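You operate a simulated robot arm through the tools that you are given. There is no shell and no other tool. Be economical: measure what you need, move in short steps, check, and stop when the job is done.

The job below is to be done with a simulated robot arm. You get a single attempt, and the scene is never put back.

Task
Set the controls near the top of the wall bench. At the end: the lever with the yellow grip is set to down; the green jig slide is set to closed; the hotplate knob is turned to 60; the heat button is switched on; whatever was shut is shut again. Leave all else as you found it, and nothing knocked over. The green jig slide goes toward x +0.0, y -1.0, z +0.0 (a direction in the base frame), to its stop.
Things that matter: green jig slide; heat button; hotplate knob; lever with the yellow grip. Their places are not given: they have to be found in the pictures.

Only the result counts: the job must be done as asked and must still hold three seconds after the hand-in. Knocking over, shifting, dropping, spilling or breaking anything else fails it.

Robot
A 6-joint arm with a two-finger gripper, fixed in place. Base frame: the origin is at the foot of the arm, x ahead of it, y to its left, z up; the work surface is at about z = 880. Lengths are in mm, angles in rad, forces in N, time in s.
Its first joint turns from -2.897 to 2.897 rad. Payload 2.45 kg.
The tool frame sits at the grasp point between the pads (the TCP): z along the fingers, y along the line on which they close. The tips reach 20 mm beyond it. Largest opening 140 mm; the body of the gripper starts 168 mm behind the TCP.
Orientation is that of the tool frame in the base frame, as [roll, pitch, yaw] about the fixed x, y, z axes, in that order (R = Rz(yaw) Ry(pitch) Rx(roll)). With the fingers straight down and closing along the base's y, the tool's x points along the base's -x, its y along +y and its z along -z.

Tools
- The arm moves only by the tool send_rows. Its argument "deltas" is a list of rows, each an object of numbers (a shift or turn left out is 0, a gripper value left out holds the last): "fingers": the closure in counts, from 0 (fully open) to 255 (shut); "tx", "ty", "tz": the shift along the base's x, y, z in mm; "rx", "ry", "rz": the turn, a rotation vector about the base's x, y, z in rad. In form: [{"fingers": .., "tx": .., "ty": .., "tz": .., "rx": .., "ry": .., "rz": ..}, ...]. A call has 1 to 8 rows; each row shifts and turns the commanded pose from where the row before left it. A row lasts 0.2 s, in which the tool goes at most 50 mm and 0.15 rad; a call with a longer step from one row to the next is refused whole, and so is a gripper value outside its range. Where a pose cannot be reached the arm comes as near as it can. A force on the tool above 40 N (or 10 N above the force at the start of the call, whichever is more), or a blocked arm, ends the call early, and 0.2 s more pass. The fingers move at their own pace (about 45 mm/s each) and stop on an object; they squeeze with about 25 N. The grip force told is the motor's: it shows also when the fingers shut on nothing. Time passes only in rows, and 0.2 s behind the last, so rows that do not move let the fingers close. It gives the time, the measured TCP pose, the force on the tool (base axes), the opening and the grip force at its end, in the units of the frame above (readings bear some noise), with the torque about the TCP (base axes, N m) and any sound that the robot's microphone picked up, and new pictures: "views" is both (left out), scene, wrist or none.
- Cameras (640 x 400 px; columns grow to the right, rows downward): "scene" is fixed at [51.5, -500.5, 1694.3]; the picture's right is [0.43, -0.90, 0.00], its down [-0.51, -0.25, -0.83] and it looks along [0.74, 0.36, -0.56] (base axes); focal length 350 px, centre (320, 200). "wrist" rides on the gripper at [78, 11, -209] in the tool frame; the picture's right is [-0.14, 0.99, 0.00], its down [-0.92, -0.13, -0.37] and it looks along [-0.37, -0.05, 0.93] (tool axes); focal length 280 px, centre (320, 200).
- probe_pixels(camera, pixels): for up to 12 pixels [column, row] of the newest picture of that camera ("zoom" is the newest enlarged one), the place [x, y, z] in the base frame of the surface seen there, good to about 2 mm. It takes no simulated time.
- close_up(camera, box): a new picture of the part [left, top, right, bottom] of that camera's present view, enlarged. It takes no simulated time.
- sign_off(): hands the job in; it is judged then, once.

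Keep the steps short. Do not move on a guess: measure, check each grasp and each placing, and mend mistakes. In all there are 60 turns and 200 pictures (those below and enlarged ones count). Leave the gripper open and the arm clear of the work at the hand-in unless told otherwise, and finish with a single line.

The tools are called as name(argument=value, ...) on one line, values as JSON. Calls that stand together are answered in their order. send_rows: Moves the arm, as the interface text tells. Its arguments: {"type":"object","properties":{"deltas":{"type":"array"},"views":{"type":"string","enum":["both","scene","wrist","none"]}},"required":["deltas"]} The other tools are called the same way: probe_pixels (camera, pixels) gives the place of the surface under pixels of a picture; close_up (camera, box) takes an enlarged picture of a part of a camera's view; sign_off () hands the job in.

At the start:

```text
clock: 0.0
eef_pos: [639.9, 178.6, 1230.2]
orientation: [-3.141, 0.0, 3.141]
ft_force: [0.4, 0.5, -0.4]
ft_torque: [0.0, -0.03, 0.01]
opening: 139.9
grasp_force: 0.1
```

scene: 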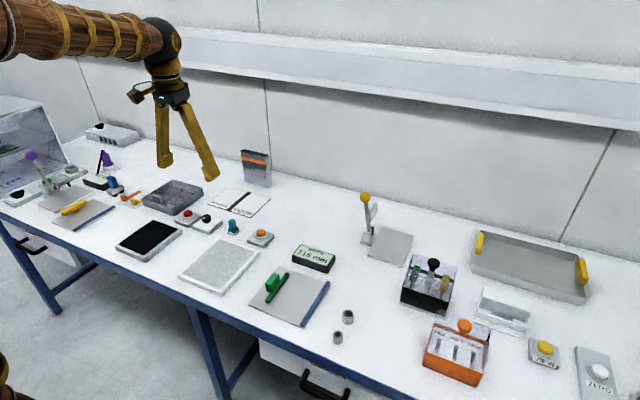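
wrist: 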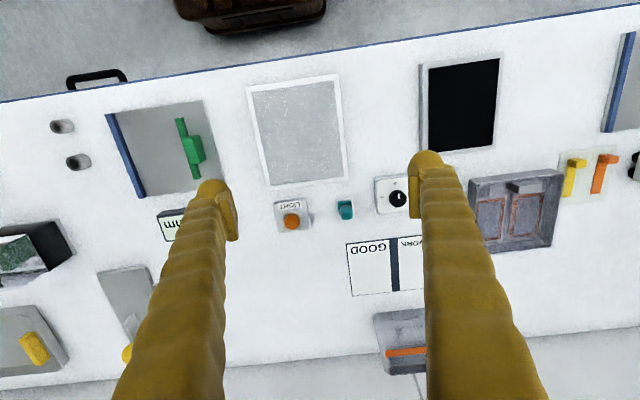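

I see many devices on the bench. I'll enlarge parts of the scene to identify the lever, slide, knob and button.

close_up(camera="scene", box=[0, 110, 160, 230])

close_up(camera="scene", box=[120, 140, 300, 260])

close_up(camera="scene", box=[230, 180, 430, 330])

close_up(camera="scene", box=[400, 220, 640, 400])

close_up(camera="wrist", box=[240, 140, 460, 260])

```text
3.33 times, centred on (80, 170) of scene
```

zoom: 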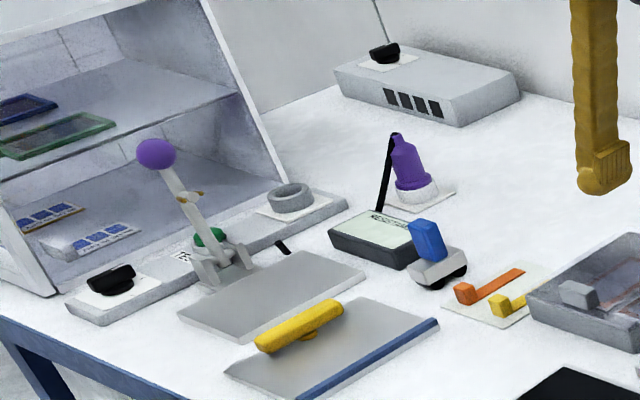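

```text
3.33 times, centred on (210, 200) of scene
```

zoom: 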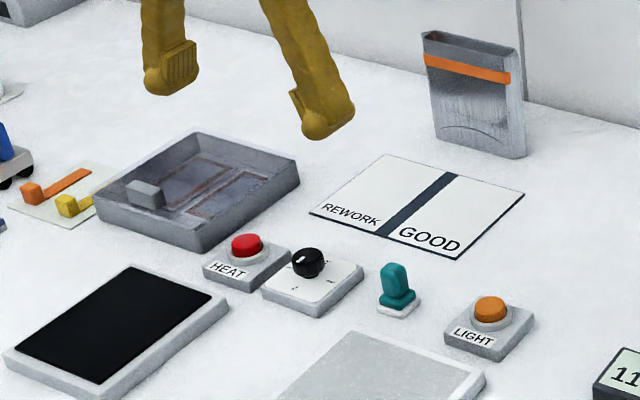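

```text
2.67 times, centred on (330, 255) of scene
```

zoom: 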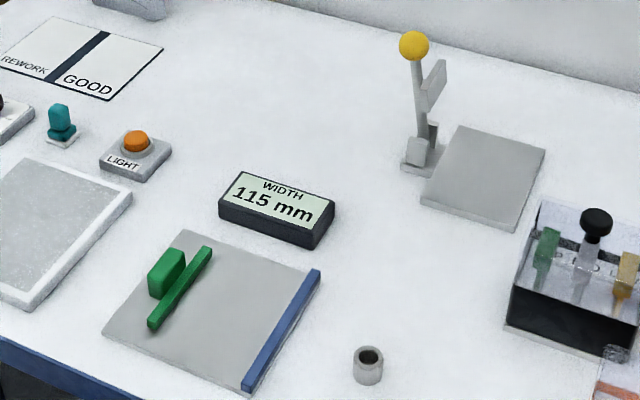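

```text
2.22 times, centred on (520, 310) of scene
```

zoom: 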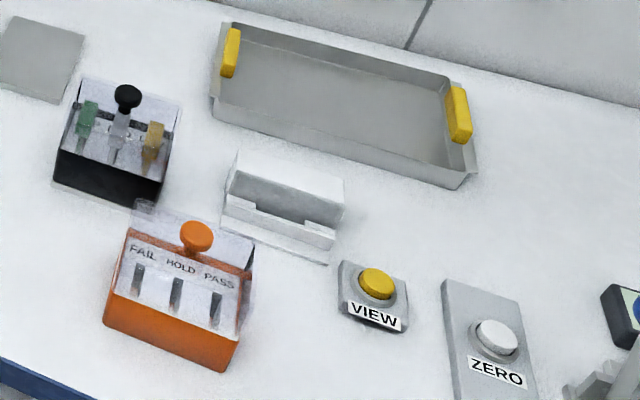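

```text
2.91 times, centred on (350, 200) of wrist
```

zoom: 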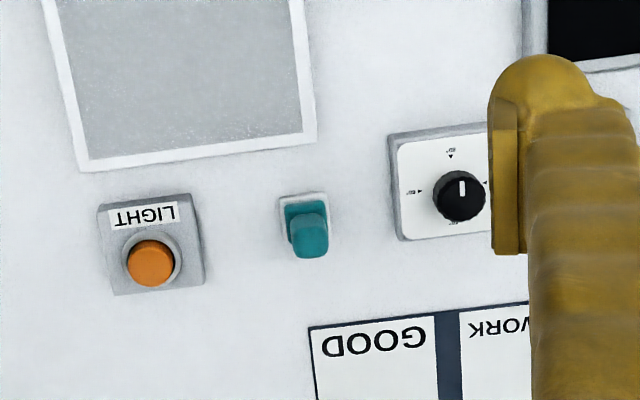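

Likely targets: lever with yellow ball near (365,197), green slide near (273,285), HEAT button near (188,214), knob near (205,222). Measuring these.

probe_pixels(camera="scene", pixels=[[365, 197], [367, 215], [366, 240], [373, 208], [390, 245], [273, 282], [275, 292], [188, 213], [206, 218], [210, 224], [233, 227], [318, 300]])

close_up(camera="scene", box=[165, 195, 245, 245])

close_up(camera="scene", box=[340, 180, 420, 270])

close_up(camera="scene", box=[240, 255, 340, 330])

```text
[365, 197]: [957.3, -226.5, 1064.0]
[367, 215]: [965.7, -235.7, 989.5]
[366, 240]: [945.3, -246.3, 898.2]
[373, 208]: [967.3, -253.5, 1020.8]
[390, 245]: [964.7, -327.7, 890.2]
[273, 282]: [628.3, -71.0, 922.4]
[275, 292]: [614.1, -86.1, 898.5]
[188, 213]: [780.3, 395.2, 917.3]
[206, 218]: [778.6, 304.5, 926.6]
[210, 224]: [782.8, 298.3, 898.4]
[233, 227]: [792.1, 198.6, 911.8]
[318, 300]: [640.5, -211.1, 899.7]
```

```text
8.00 times, centred on (205, 220) of scene
```

zoom: 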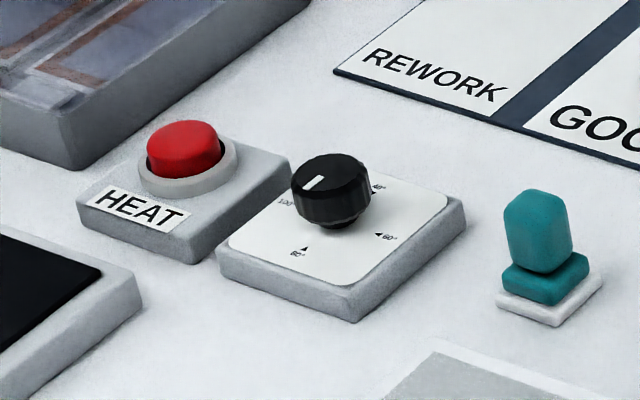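

```text
4.44 times, centred on (380, 225) of scene
```

zoom: 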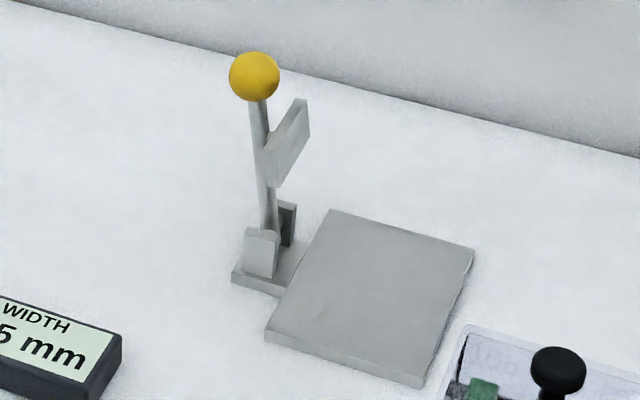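

```text
5.33 times, centred on (290, 292) of scene
```

zoom: 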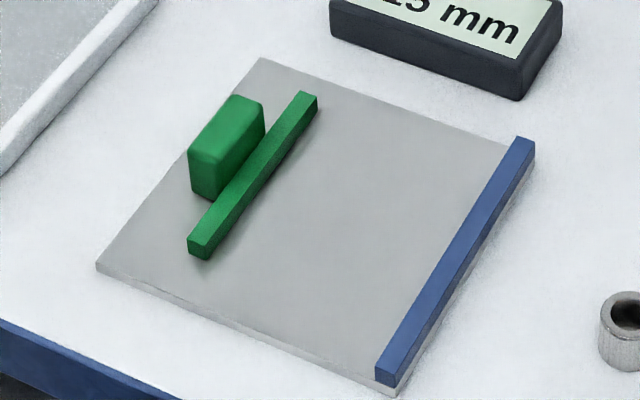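

The knob sits on a dial with marks 40/60/80/100. I'll move the arm sideways to look down at it (y ≈ 300).

send_rows(deltas=[{"ty": 40}, {"ty": 40}, {"ty": 40}, {"tz": -30}, {"tz": -30}])

close_up(camera="wrist", box=[220, 120, 420, 245])

```text
clock: 1.2
eef_pos: [639.0, 299.1, 1169.4]
orientation: [-3.141, 0.0, -3.141]
ft_force: [-0.3, -0.2, -0.4]
ft_torque: [-0.01, 0.02, -0.01]
opening: 140.2
grasp_force: 0.1
```

scene: 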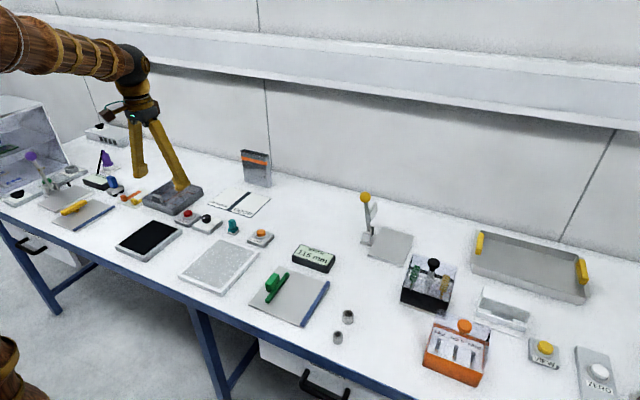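
wrist: 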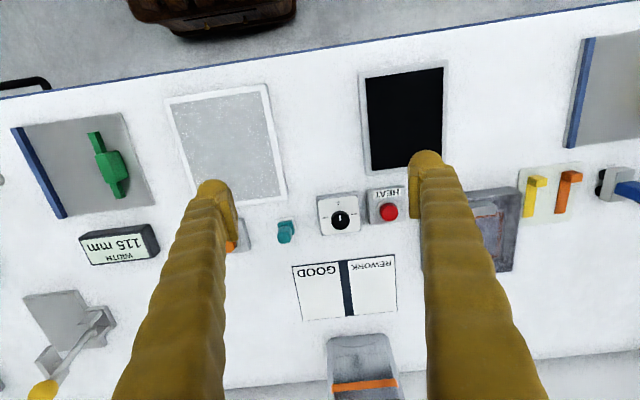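

```text
3.20 times, centred on (320, 182) of wrist
```

zoom: 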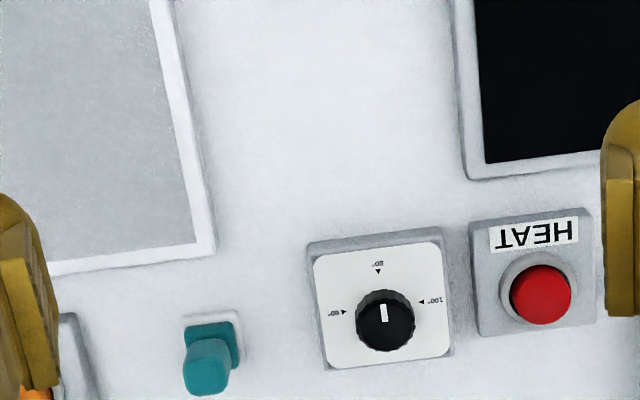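

The pointer mark looks aimed toward −x. I'll enlarge more to read the labels.

close_up(camera="wrist", box=[310, 185, 374, 240])

probe_pixels(camera="wrist", pixels=[[340, 218], [340, 212], [333, 221], [347, 219], [340, 228], [388, 211], [320, 200], [358, 230], [371, 195], [402, 220], [284, 232]])

close_up(camera="scene", box=[190, 205, 230, 240])

```text
7.27 times, centred on (342, 212) of wrist
```

zoom: 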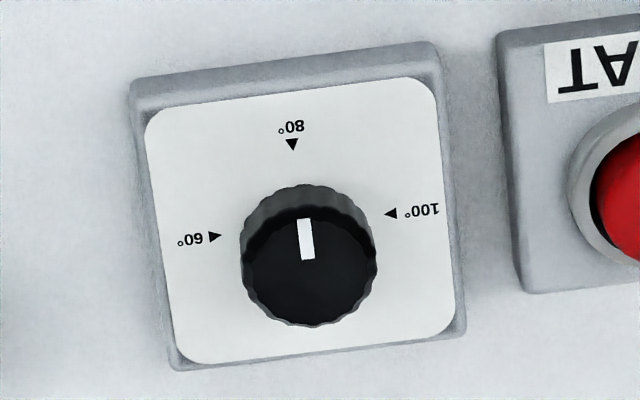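

```text
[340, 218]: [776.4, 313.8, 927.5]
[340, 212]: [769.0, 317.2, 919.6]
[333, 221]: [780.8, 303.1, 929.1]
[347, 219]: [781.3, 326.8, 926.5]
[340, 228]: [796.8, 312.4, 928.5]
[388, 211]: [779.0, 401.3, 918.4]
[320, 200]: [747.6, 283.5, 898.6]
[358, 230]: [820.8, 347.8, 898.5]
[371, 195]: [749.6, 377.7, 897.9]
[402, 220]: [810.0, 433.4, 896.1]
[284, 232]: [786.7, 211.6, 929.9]
```

```text
11.43 times, centred on (210, 222) of scene
```

zoom: 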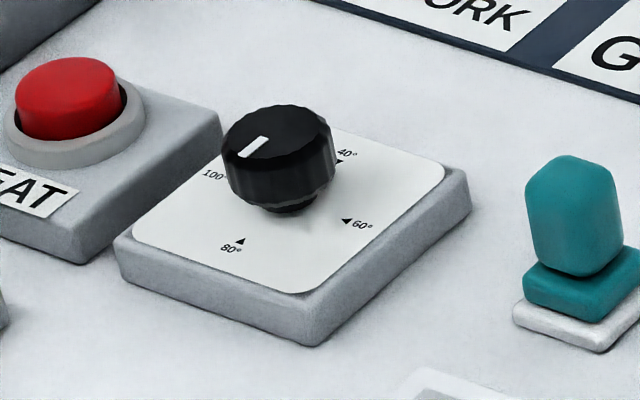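

Labels confirmed: the pointer is at 80; 60 is on the −y side, so a +90° turn about z. Now I need the exact centres.

probe_pixels(camera="zoom", pixels=[[232, 140], [322, 135], [285, 110], [280, 160], [278, 133], [68, 85], [20, 90], [115, 85], [348, 222], [240, 240], [275, 200]])

close_up(camera="wrist", box=[310, 185, 420, 240])

```text
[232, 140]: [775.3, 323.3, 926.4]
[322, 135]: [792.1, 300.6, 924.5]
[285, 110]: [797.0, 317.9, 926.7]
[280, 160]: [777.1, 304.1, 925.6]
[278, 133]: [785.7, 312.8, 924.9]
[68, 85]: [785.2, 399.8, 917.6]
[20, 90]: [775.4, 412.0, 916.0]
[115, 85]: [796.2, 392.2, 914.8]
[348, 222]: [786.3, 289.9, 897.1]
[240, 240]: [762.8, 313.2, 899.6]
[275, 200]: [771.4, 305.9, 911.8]
```

```text
5.82 times, centred on (365, 212) of wrist
```

zoom: 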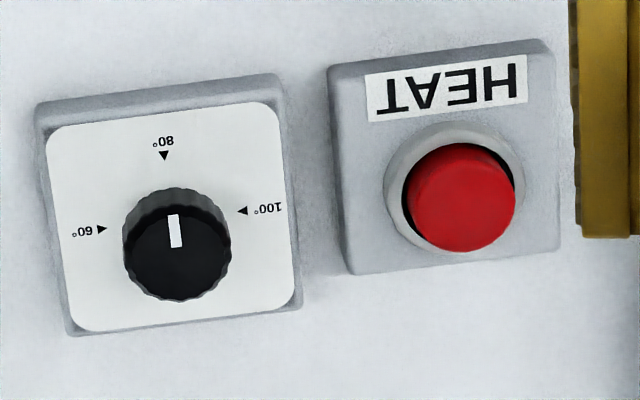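

Knob centre ≈ (786, 313), top z 927, radius ~14. I'll go above it with the gripper half open, turned −45° so the 90° turn is symmetric.

send_rows(deltas=[{"fingers": 127, "tx": 37, "ty": 4, "rz": -0.131}, {"tx": 37, "ty": 4, "rz": -0.131}, {"tx": 37, "ty": 3, "rz": -0.131}, {"tx": 36, "ty": 3, "rz": -0.131}, {"tz": -45, "rz": -0.131}, {"tz": -45, "rz": -0.13}, {"tz": -40}, {"tz": -40}])

```text
clock: 3.0
eef_pos: [785.9, 309.0, 995.8]
orientation: [3.14, 0.001, 2.356]
ft_force: [0.4, 0.0, 0.5]
ft_torque: [-0.01, 0.02, -0.02]
opening: 70.2
grasp_force: 0.1
```

scene: 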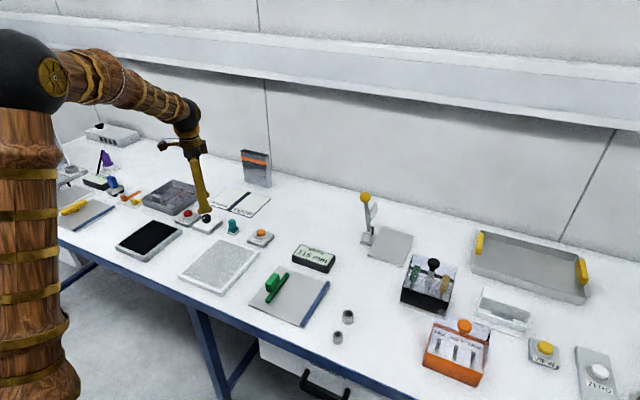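
wrist: 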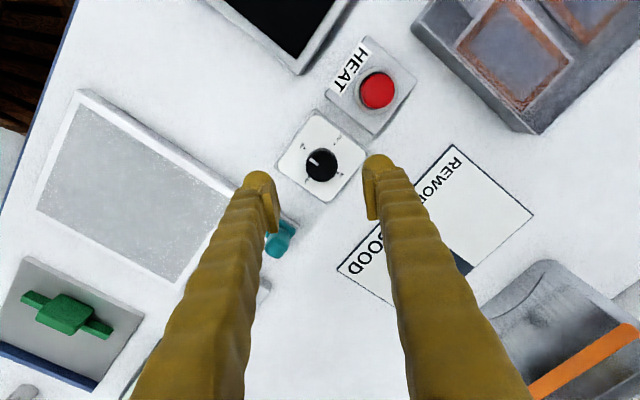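

Position y reads 309, lightly off; I'll descend to z≈950 and check it.

send_rows(deltas=[{"tz": -25}, {"tz": -20}, {}])

close_up(camera="wrist", box=[220, 80, 440, 230])

```text
clock: 3.8
eef_pos: [787.6, 312.3, 951.5]
orientation: [-3.142, 0.001, 2.356]
ft_force: [0.0, -0.3, 0.5]
ft_torque: [-0.04, 0.01, -0.01]
opening: 70.2
grasp_force: 0.1
```

scene: 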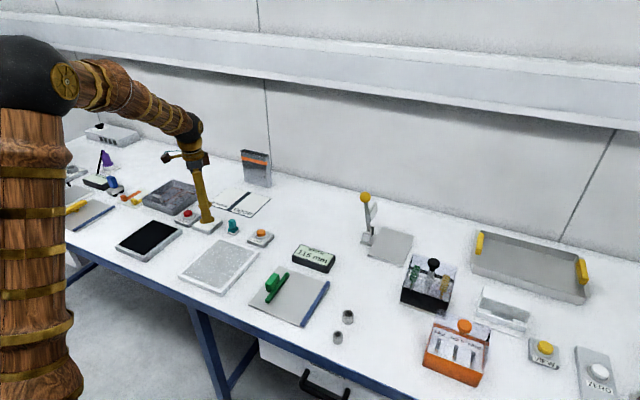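
wrist: 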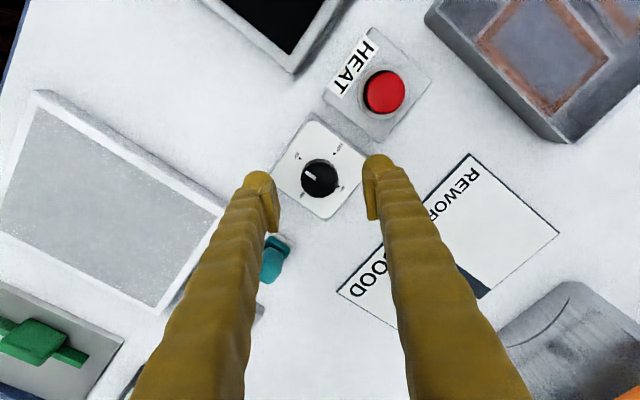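

```text
2.67 times, centred on (330, 155) of wrist
```

zoom: 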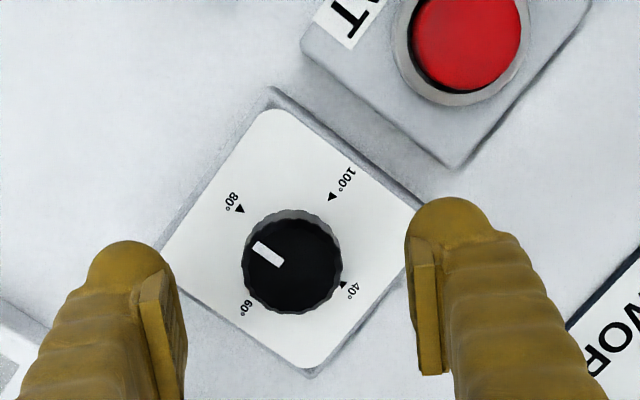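

Centred between the fingers. Descend 22 mm and close on the knob.

send_rows(deltas=[{"tz": -12}, {"tz": -10}, {"fingers": 255}, {}, {}, {}])

```text
clock: 5.2
eef_pos: [788.1, 311.4, 931.8]
orientation: [3.139, 0.0, 2.358]
ft_force: [17.0, 15.2, -6.8]
ft_torque: [0.14, -0.15, -0.04]
opening: 31.5
grasp_force: 38.4
```

scene: 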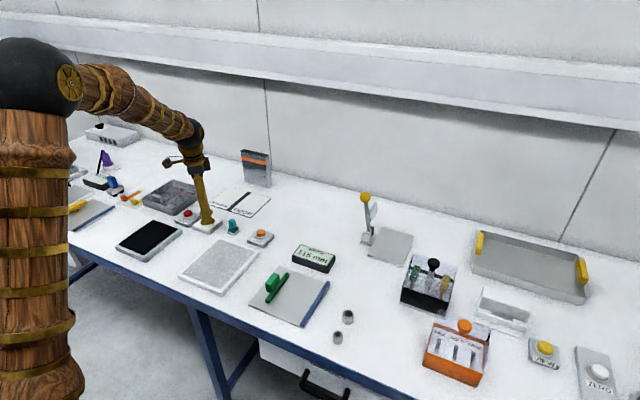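
wrist: 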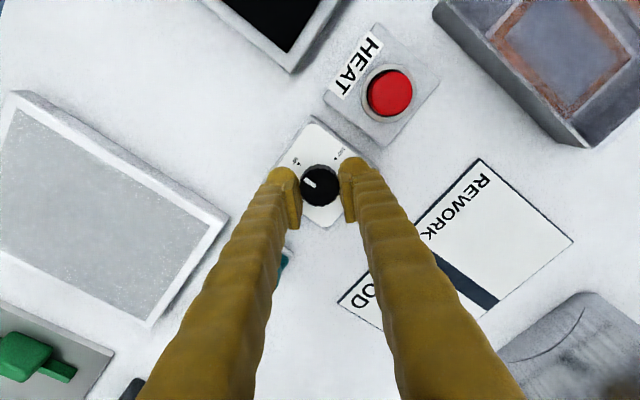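

Gripped (opening 31.5). A side force of ~23 N along the closing line indicates a small offset; I shift by +1.5,+1.5 and begin turning +45°.

send_rows(deltas=[{"tx": 1.5, "ty": 1.5}, {"rz": 0.13}, {"rz": 0.13}, {"rz": 0.13}, {}], views="wrist")

```text
clock: 6.4
eef_pos: [787.9, 313.7, 932.1]
orientation: [-3.141, 0.001, 2.748]
ft_force: [0.1, -0.9, -3.9]
ft_torque: [0.01, 0.1, 0.01]
opening: 31.5
grasp_force: 44.9
```

wrist: 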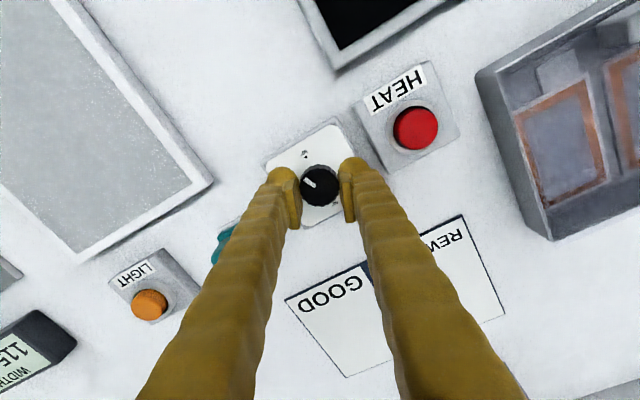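

The knob turns with the gripper and the force is gone. Continuing to a total of 90° (remaining 1.18 rad).

send_rows(deltas=[{"rz": 0.14}, {"rz": 0.14}, {"rz": 0.14}, {"rz": 0.14}, {"rz": 0.14}, {"rz": 0.14}, {"rz": 0.14}, {}], views="wrist")

```text
clock: 7.6
eef_pos: [788.3, 315.8, 932.9]
orientation: [3.141, 0.001, -2.883]
ft_force: [1.3, 2.5, -3.4]
ft_torque: [0.0, -0.11, 0.02]
opening: 31.3
grasp_force: 44.9
stopped in row 5: the force on the tool passed its limit at 42 N (the readings are from after the stop); the commanded pose is now the measured one
```

wrist: 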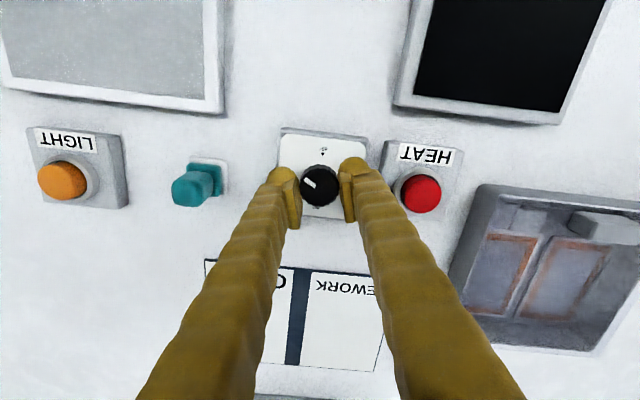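

Turned 1.04 rad so far; the limit tripped briefly (lateral). Continuing in smaller steps.

send_rows(deltas=[{"rz": 0.06}, {"rz": 0.06}, {"rz": 0.06}, {}], views="none")

```text
clock: 8.6
eef_pos: [787.9, 315.1, 932.4]
orientation: [3.14, -0.001, -2.703]
ft_force: [-5.7, 18.1, -3.7]
ft_torque: [0.16, 0.07, -0.03]
opening: 31.4
grasp_force: 44.3
```

send_rows(deltas=[{"tx": -0.4, "ty": 1.2}, {"rz": 0.06}, {"rz": 0.06}, {"rz": 0.06}, {"rz": 0.06}, {}], views="none")

```text
clock: 10.0
eef_pos: [787.9, 317.6, 931.9]
orientation: [3.141, 0.0, -2.463]
ft_force: [-2.8, -4.3, 1.2]
ft_torque: [-0.12, 0.09, 0.05]
opening: 31.3
grasp_force: 45.5
```

send_rows(deltas=[{"rz": 0.055}, {"rz": 0.052}, {}])

close_up(camera="wrist", box=[260, 130, 380, 240])

```text
clock: 10.8
eef_pos: [787.4, 318.1, 932.1]
orientation: [3.14, -0.001, -2.356]
ft_force: [-12.1, -5.9, 3.0]
ft_torque: [-0.09, 0.19, 0.04]
opening: 31.3
grasp_force: 45.0
```

scene: 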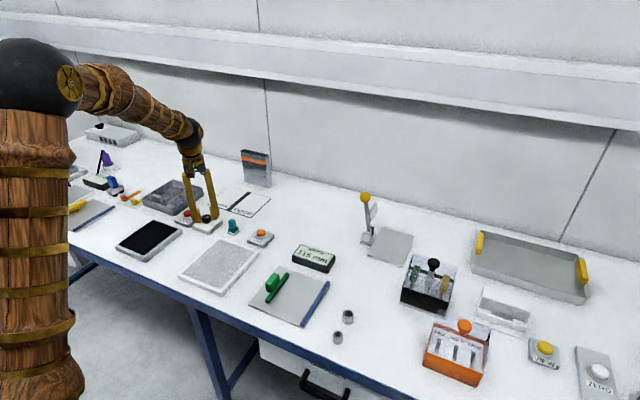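
wrist: 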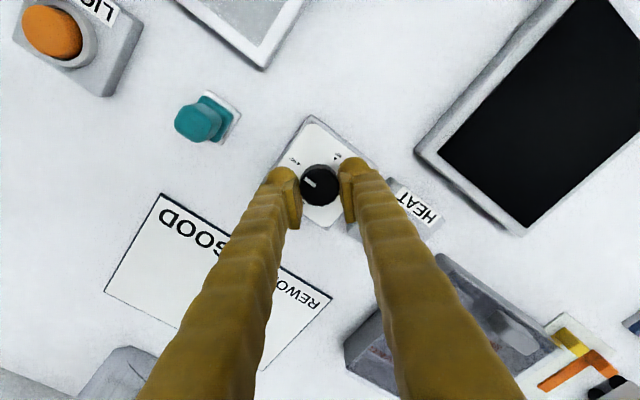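

```text
3.64 times, centred on (320, 185) of wrist
```

zoom: 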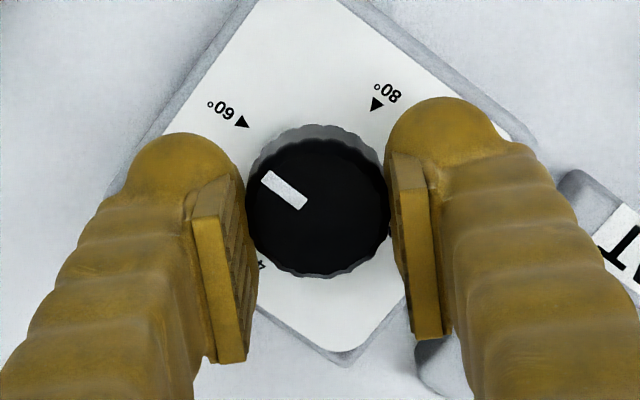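

The pointer looks near 60. Release and lift to check.

send_rows(deltas=[{"fingers": 127}, {}, {}, {"tz": 30}, {"tz": 40}, {"tz": 40}, {}])

close_up(camera="wrist", box=[270, 100, 390, 210])

close_up(camera="scene", box=[170, 195, 240, 240])

```text
clock: 12.4
eef_pos: [787.8, 316.6, 1042.5]
orientation: [3.141, -0.001, -2.355]
ft_force: [0.3, 0.3, -0.4]
ft_torque: [-0.01, 0.02, 0.05]
opening: 70.2
grasp_force: 0.0
```

scene: 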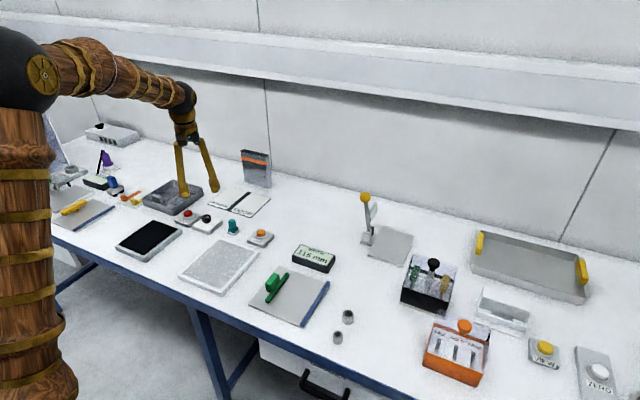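
wrist: 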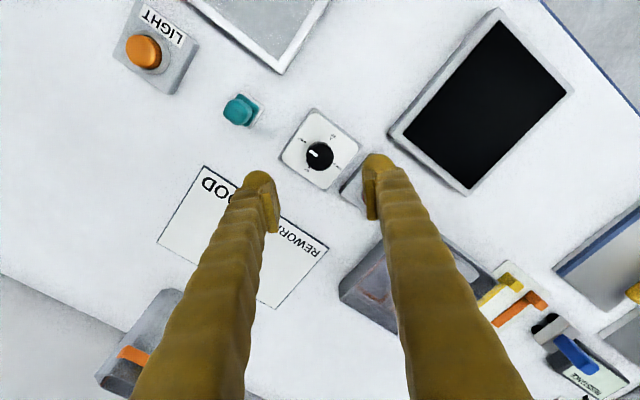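

```text
3.64 times, centred on (330, 155) of wrist
```

zoom: 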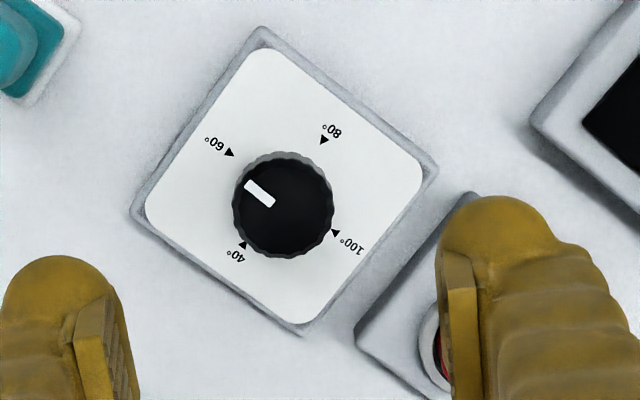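

```text
8.89 times, centred on (205, 218) of scene
```

zoom: 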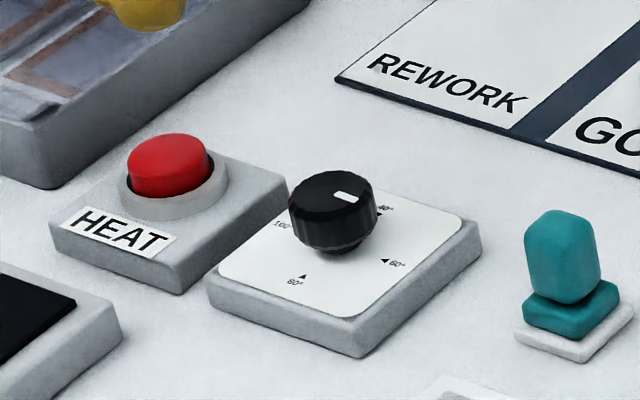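

The pointer is aligned with 60. Next: close the fingers, straighten the tool, and go above the HEAT button at (786, 401).

send_rows(deltas=[{"fingers": 255, "ty": 28, "rz": -0.131}, {"ty": 28, "rz": -0.131}, {"ty": 28, "tx": -1.5, "rz": -0.131}, {"rz": -0.131}, {"rz": -0.131, "tz": -30}, {"rz": -0.131, "tz": -30}, {"tz": -20}, {}])

close_up(camera="wrist", box=[220, 120, 420, 245])

close_up(camera="scene", box=[150, 150, 230, 240])

```text
clock: 14.2
eef_pos: [784.8, 401.6, 964.1]
orientation: [3.139, 0.001, 3.139]
ft_force: [0.5, -0.9, 0.0]
ft_torque: [0.02, 0.02, -0.04]
opening: 0.0
grasp_force: 24.9
```

scene: 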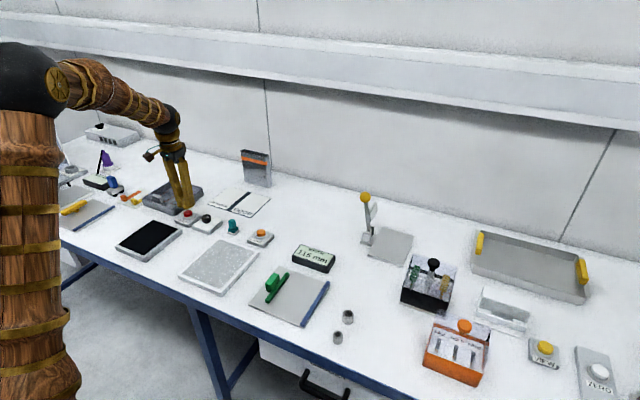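
wrist: 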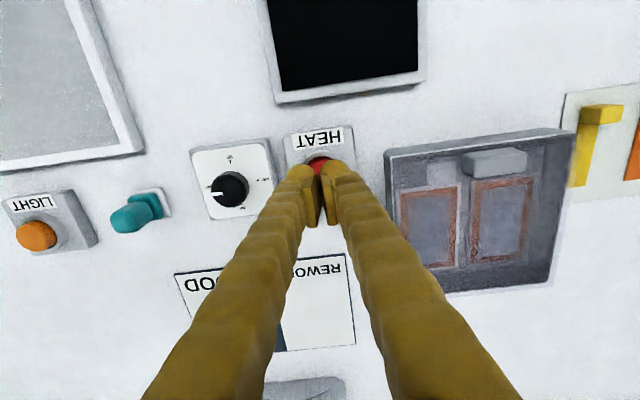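

```text
3.20 times, centred on (320, 182) of wrist
```

zoom: 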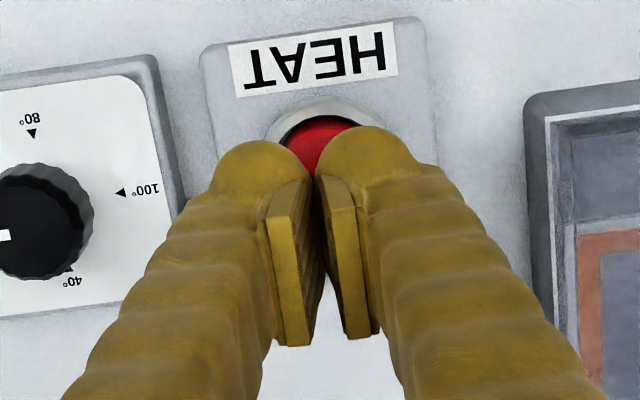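

```text
4.44 times, centred on (190, 195) of scene
```

zoom: 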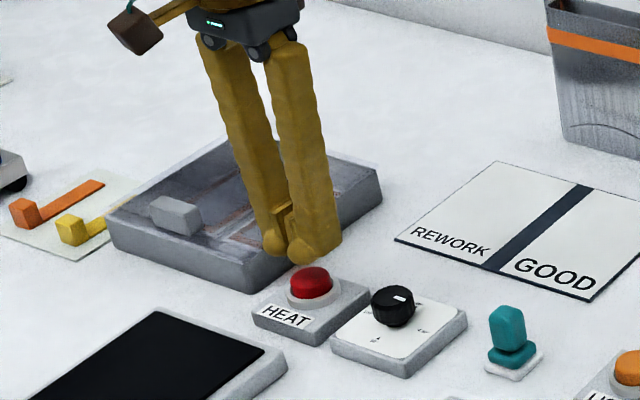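

Aligned above the button. Descend gently; contact expected at TCP z ≈ 937.

send_rows(deltas=[{"tz": -20}, {"tz": -5}, {"tz": -3}, {"tz": -3}, {"tz": -2}], views="none")

```text
clock: 15.4
eef_pos: [787.6, 400.8, 930.7]
orientation: [3.14, 0.002, 3.14]
ft_force: [-4.3, 4.2, 25.1]
ft_torque: [0.05, 0.15, -0.08]
opening: 6.0
grasp_force: 29.1
heard: click, click
```

Two clicks heard. I'll lift and look at the button's state.

send_rows(deltas=[{"tz": 20}, {"tz": 40}, {"tz": 40}, {"tx": -40}, {"tx": -40}, {}])

close_up(camera="scene", box=[170, 195, 240, 240])

close_up(camera="wrist", box=[220, 180, 420, 305])

```text
clock: 16.8
eef_pos: [703.9, 402.4, 1029.7]
orientation: [3.139, -0.001, 3.14]
ft_force: [0.2, -0.2, 1.2]
ft_torque: [0.03, 0.02, 0.01]
opening: 0.1
grasp_force: 29.9
```

scene: 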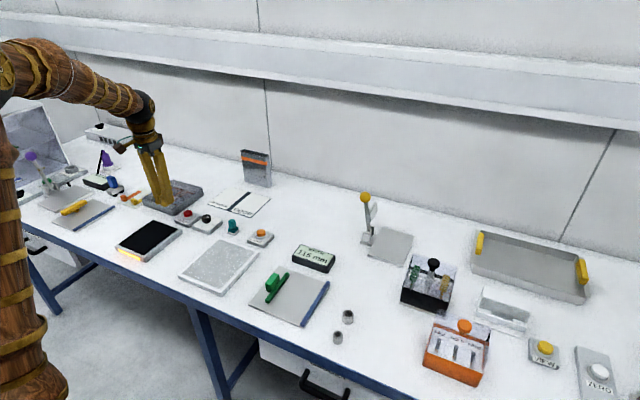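
wrist: 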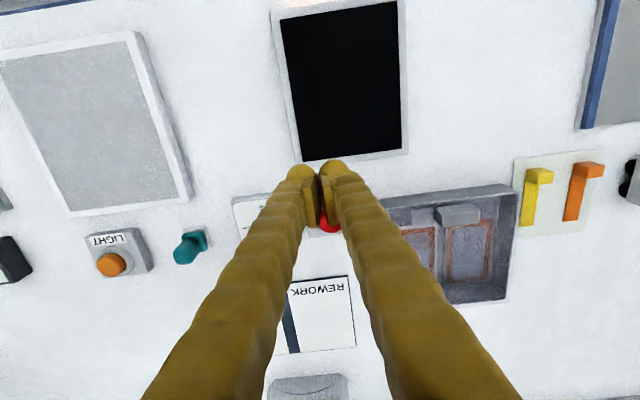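

```text
8.89 times, centred on (205, 218) of scene
```

zoom: 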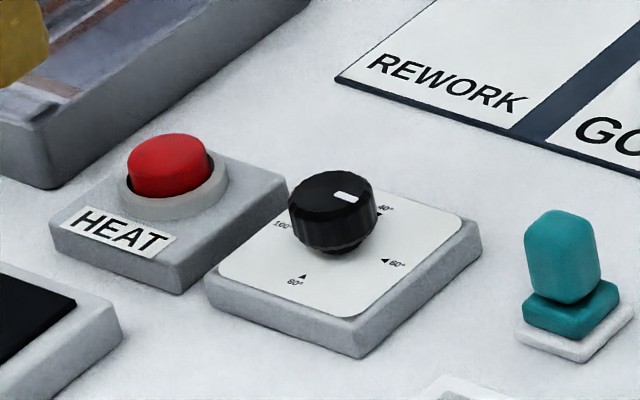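

```text
3.20 times, centred on (320, 242) of wrist
```

zoom: 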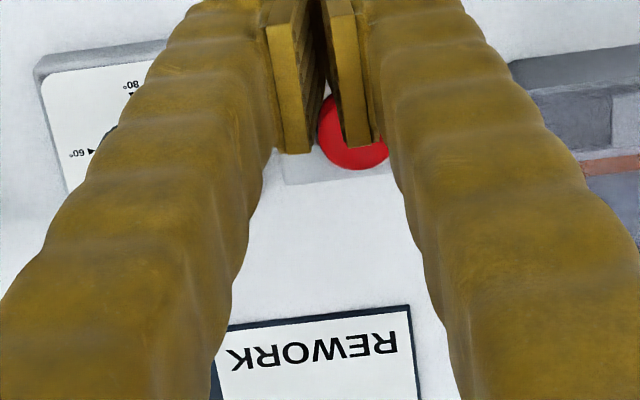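

A glow shows on the dark hotplate's front edge near (130,256). I'll enlarge it.

close_up(camera="scene", box=[105, 210, 195, 275])

close_up(camera="wrist", box=[240, 0, 440, 125])

```text
6.15 times, centred on (150, 242) of scene
```

zoom: 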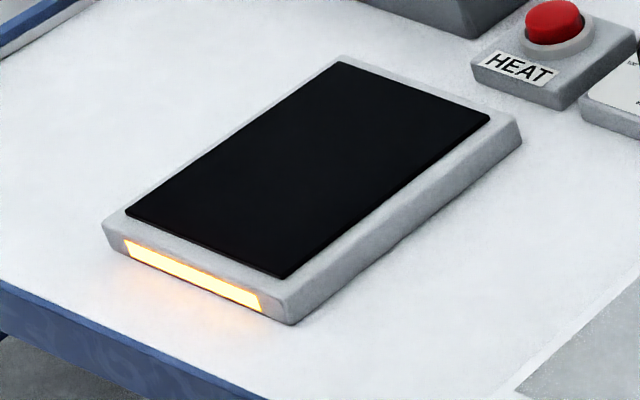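

```text
3.20 times, centred on (340, 62) of wrist
```

zoom: 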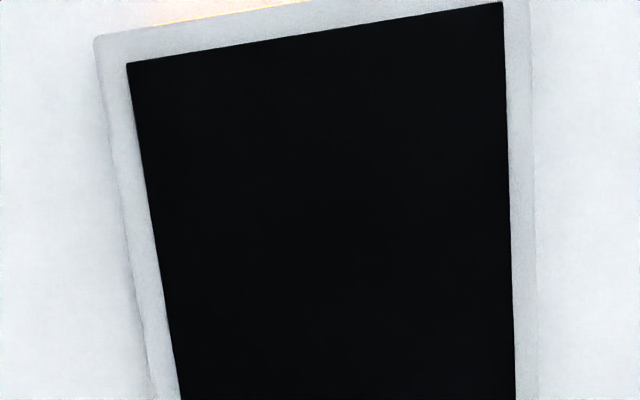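

HEAT is on (indicator glows). Next the green slide; I'll move to above it and probe its handle.

send_rows(deltas=[{"tz": 40, "ty": -20}, {"ty": -50}, {"ty": -50}, {"ty": -50}, {"ty": -50, "tx": -40}, {"ty": -50, "tx": -40}, {"ty": -40}, {"ty": -20}], views="wrist")

close_up(camera="scene", box=[240, 260, 340, 330])

probe_pixels(camera="zoom", pixels=[[205, 80], [240, 85], [235, 115], [192, 150], [215, 165], [310, 85], [198, 225], [200, 210], [528, 125], [385, 355], [262, 110], [400, 200]])

```text
refused: row 5 steps farther than a row can; nothing moved
```

```text
5.71 times, centred on (290, 295) of scene
```

zoom: 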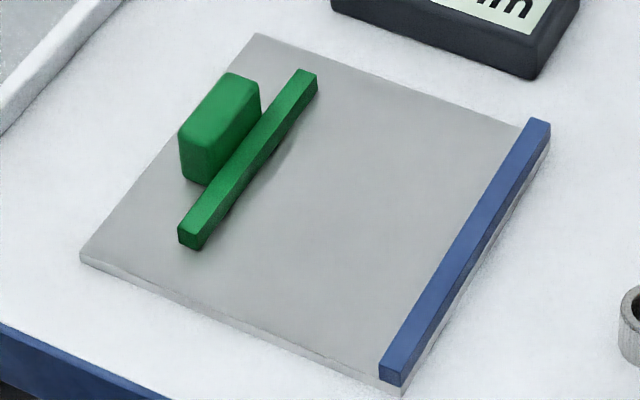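

```text
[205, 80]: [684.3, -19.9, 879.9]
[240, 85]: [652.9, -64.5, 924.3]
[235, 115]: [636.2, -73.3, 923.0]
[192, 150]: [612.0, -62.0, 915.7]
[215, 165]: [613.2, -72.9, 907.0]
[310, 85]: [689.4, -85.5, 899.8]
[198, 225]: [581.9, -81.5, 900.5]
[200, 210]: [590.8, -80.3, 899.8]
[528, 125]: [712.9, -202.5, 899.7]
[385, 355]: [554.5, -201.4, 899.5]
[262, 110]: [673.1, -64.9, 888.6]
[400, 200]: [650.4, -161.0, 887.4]
```

Row too long; I split it. Handle block: x 611–655, y −58…−76, top z 923; the travel to the blue stop is ~110 mm. Moving to y ≈ −5, x ≈ 633.

send_rows(deltas=[{"tz": 30, "ty": -30}, {"ty": -50}, {"ty": -50}, {"ty": -50}, {"ty": -50}, {"ty": -46, "tx": -18}, {"ty": -46, "tx": -18}, {"ty": -42, "tx": -20}], views="none")

send_rows(deltas=[{"ty": -35, "tx": -15}, {"ty": -7}, {}])

```text
clock: 18.6
eef_pos: [651.9, 37.9, 1060.2]
orientation: [3.139, -0.001, 3.139]
ft_force: [0.4, 0.2, -0.1]
ft_torque: [-0.01, 0.01, 0.01]
opening: 0.0
grasp_force: 29.6
```

```text
clock: 19.4
eef_pos: [634.5, -3.4, 1059.8]
orientation: [3.14, 0.0, 3.14]
ft_force: [0.0, 0.4, -0.5]
ft_torque: [-0.04, 0.0, -0.02]
opening: 0.0
grasp_force: 29.1
```

scene: 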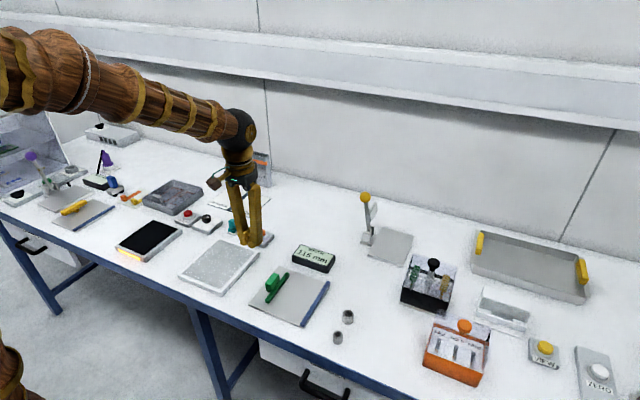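
wrist: 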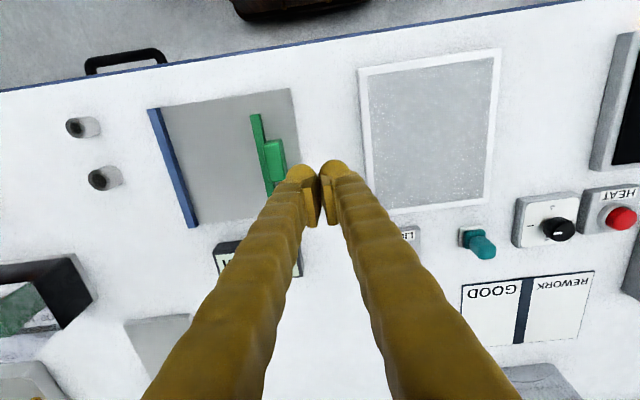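

probe_pixels(camera="wrist", pixels=[[365, 130], [362, 100], [275, 160], [350, 150], [235, 250]])

```text
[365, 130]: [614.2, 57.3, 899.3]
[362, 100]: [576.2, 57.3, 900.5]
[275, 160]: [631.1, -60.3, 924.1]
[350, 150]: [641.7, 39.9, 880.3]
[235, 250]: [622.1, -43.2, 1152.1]
```

Clear: the tablet starts at y≈57. Descend to TCP z≈924 (tips at 904), then push toward −y.

send_rows(deltas=[{"tz": -45}, {"tz": -45}, {"tz": -35}, {"tz": -11}, {"ty": -15}, {"ty": -12}, {}])

close_up(camera="scene", box=[210, 200, 340, 330])

```text
clock: 21.0
eef_pos: [635.2, -32.4, 923.5]
orientation: [3.14, 0.001, 3.14]
ft_force: [0.7, 0.3, -0.3]
ft_torque: [-0.01, 0.0, 0.02]
opening: 0.1
grasp_force: 29.8
```

scene: 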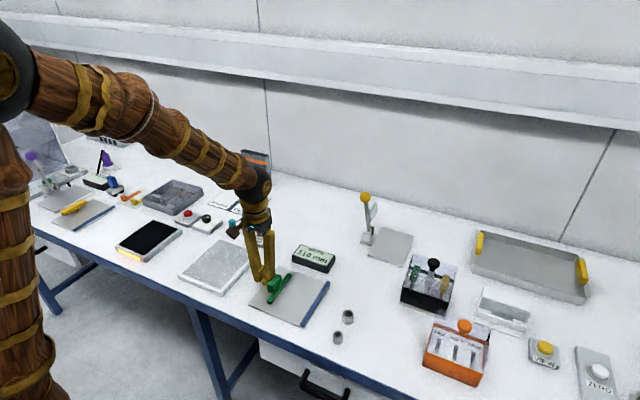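
wrist: 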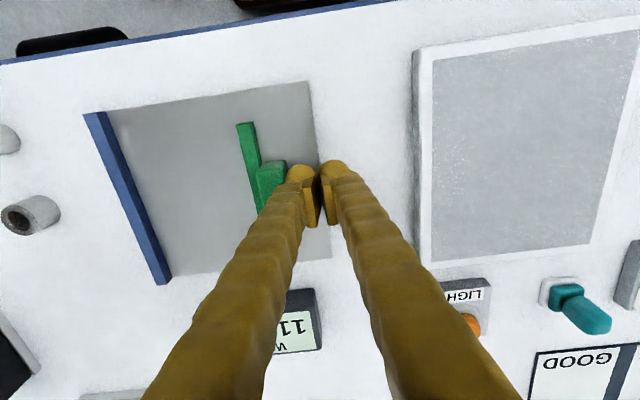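

```text
3.08 times, centred on (275, 265) of scene
```

zoom: 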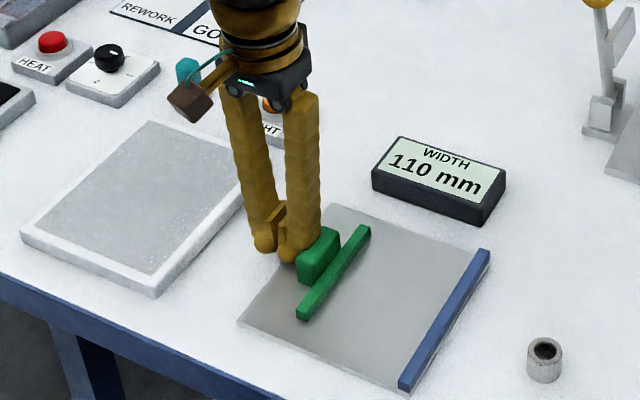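

Contact made; the display reads 110 mm. Pushing ~100 mm further.

send_rows(deltas=[{"ty": -13}, {"ty": -13}, {"ty": -13}, {"ty": -13}, {"ty": -13}, {"ty": -13}, {"ty": -13}, {"ty": -9}])

close_up(camera="scene", box=[240, 200, 370, 330])

```text
clock: 22.3
eef_pos: [636.5, -101.3, 923.7]
orientation: [3.136, 0.001, -3.141]
ft_force: [1.3, 24.7, 0.5]
ft_torque: [-0.03, 0.01, 0.02]
opening: 0.0
grasp_force: 29.5
stopped in row 6: the force on the tool passed its limit at 60 N (the readings are from after the stop); the commanded pose is now the measured one
```

scene: 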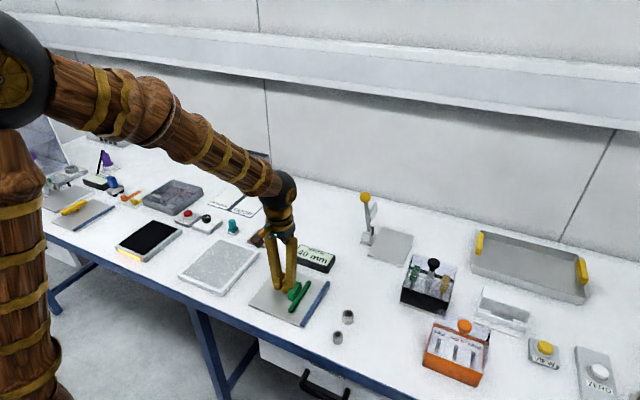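
wrist: 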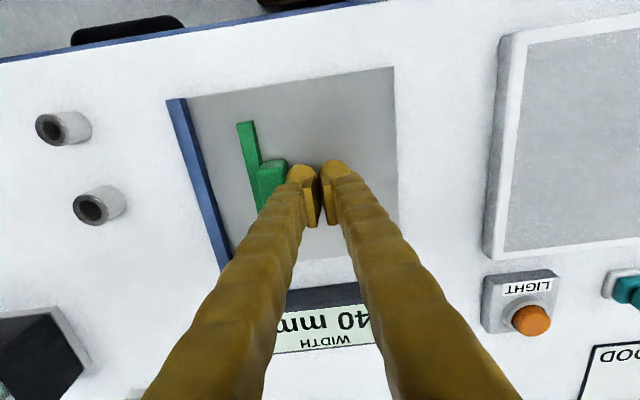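

```text
3.08 times, centred on (305, 265) of scene
```

zoom: 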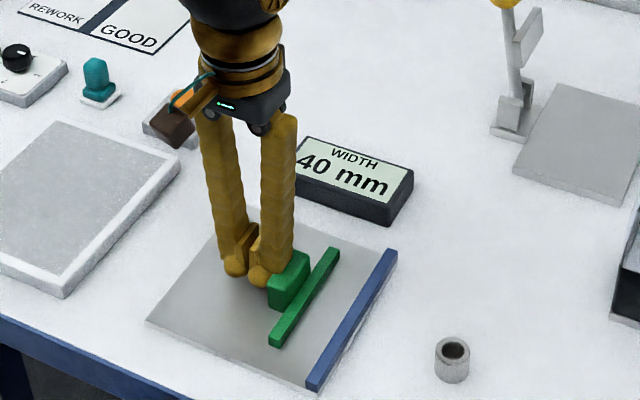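

It stopped at 40 mm with a strong force – possibly the stop. I'll push gently once more to see if it moves.

send_rows(deltas=[{"ty": -2}, {"ty": -2}, {"ty": -1}, {}])

close_up(camera="scene", box=[240, 200, 370, 330])

```text
clock: 22.7
eef_pos: [636.2, -100.9, 924.1]
orientation: [3.134, 0.002, 3.14]
ft_force: [2.4, 19.8, -1.0]
ft_torque: [0.02, -0.02, 0.03]
opening: 0.0
grasp_force: 29.7
stopped in row 1: the force on the tool passed its limit at 46 N (the readings are from after the stop); the commanded pose is now the measured one
```

scene: 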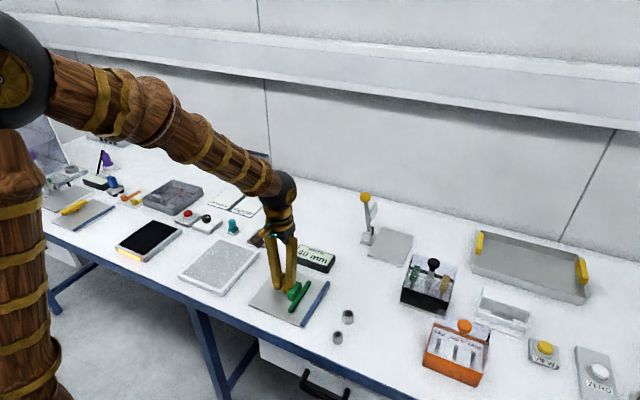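
wrist: 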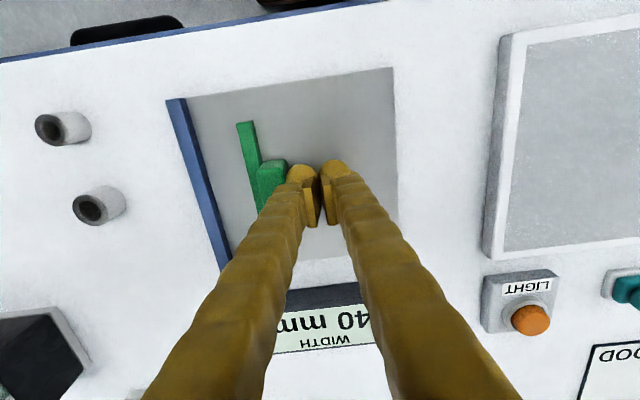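

```text
3.08 times, centred on (305, 265) of scene
```

zoom: 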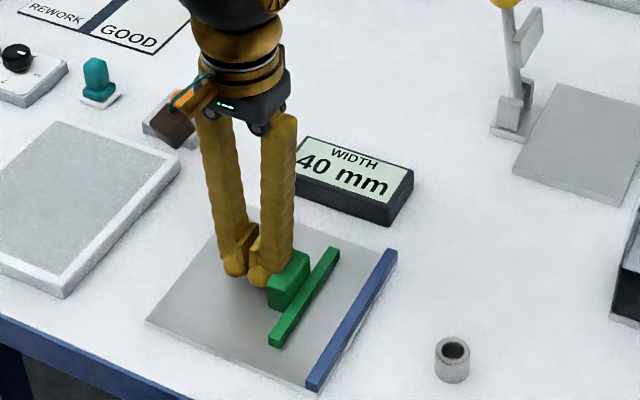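

Hard stop at 40 mm: slide is closed (no further motion at 46 N). Back off and lift. I'll also probe the devices near the lever.

send_rows(deltas=[{"ty": 15}, {"ty": 5}, {"tz": 45}, {"tz": 45}, {"tz": 45}, {"tz": 45}, {"tz": 40}, {}])

close_up(camera="scene", box=[340, 180, 480, 320])

probe_pixels(camera="scene", pixels=[[433, 263], [413, 255], [457, 262], [404, 298], [448, 310], [415, 262], [464, 326], [470, 240], [480, 236], [363, 241], [385, 228], [412, 237]])

```text
clock: 24.5
eef_pos: [640.5, -81.4, 1145.3]
orientation: [3.136, 0.002, -3.14]
ft_force: [-0.4, 0.7, 0.1]
ft_torque: [-0.02, -0.02, 0.03]
opening: 0.0
grasp_force: 29.4
```

scene: 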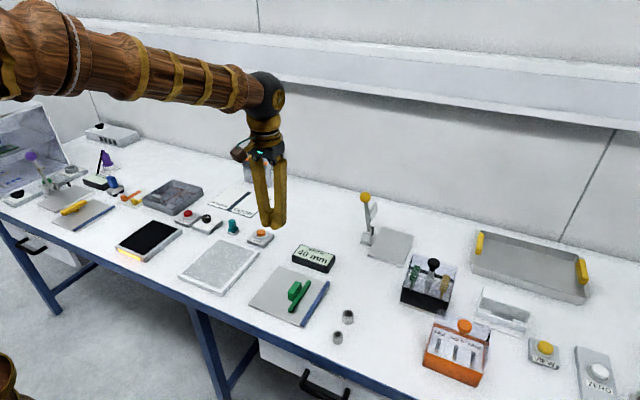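
wrist: 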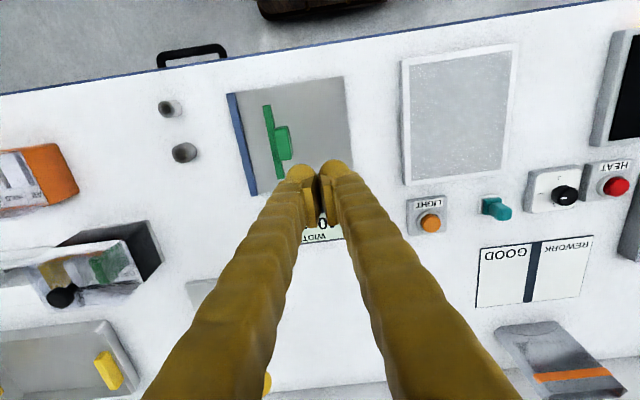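

```text
2.86 times, centred on (410, 250) of scene
```

zoom: 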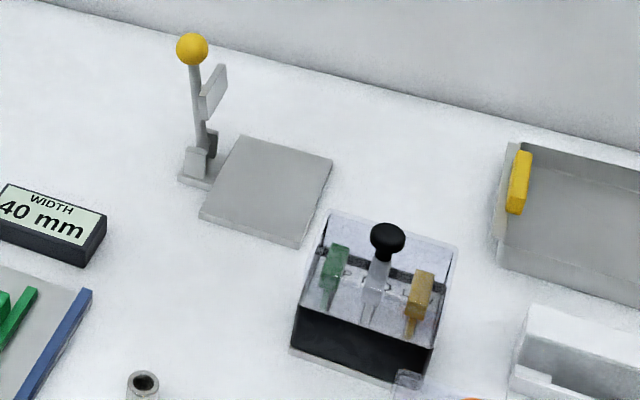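

```text
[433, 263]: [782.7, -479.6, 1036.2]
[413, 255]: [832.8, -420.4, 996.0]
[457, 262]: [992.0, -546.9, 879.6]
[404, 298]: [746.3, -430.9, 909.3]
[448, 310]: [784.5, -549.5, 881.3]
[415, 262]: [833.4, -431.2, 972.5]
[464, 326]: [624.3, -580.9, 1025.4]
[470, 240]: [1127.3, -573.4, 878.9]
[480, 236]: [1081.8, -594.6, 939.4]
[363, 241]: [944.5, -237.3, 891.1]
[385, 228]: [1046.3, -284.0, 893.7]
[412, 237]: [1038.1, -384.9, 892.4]
```

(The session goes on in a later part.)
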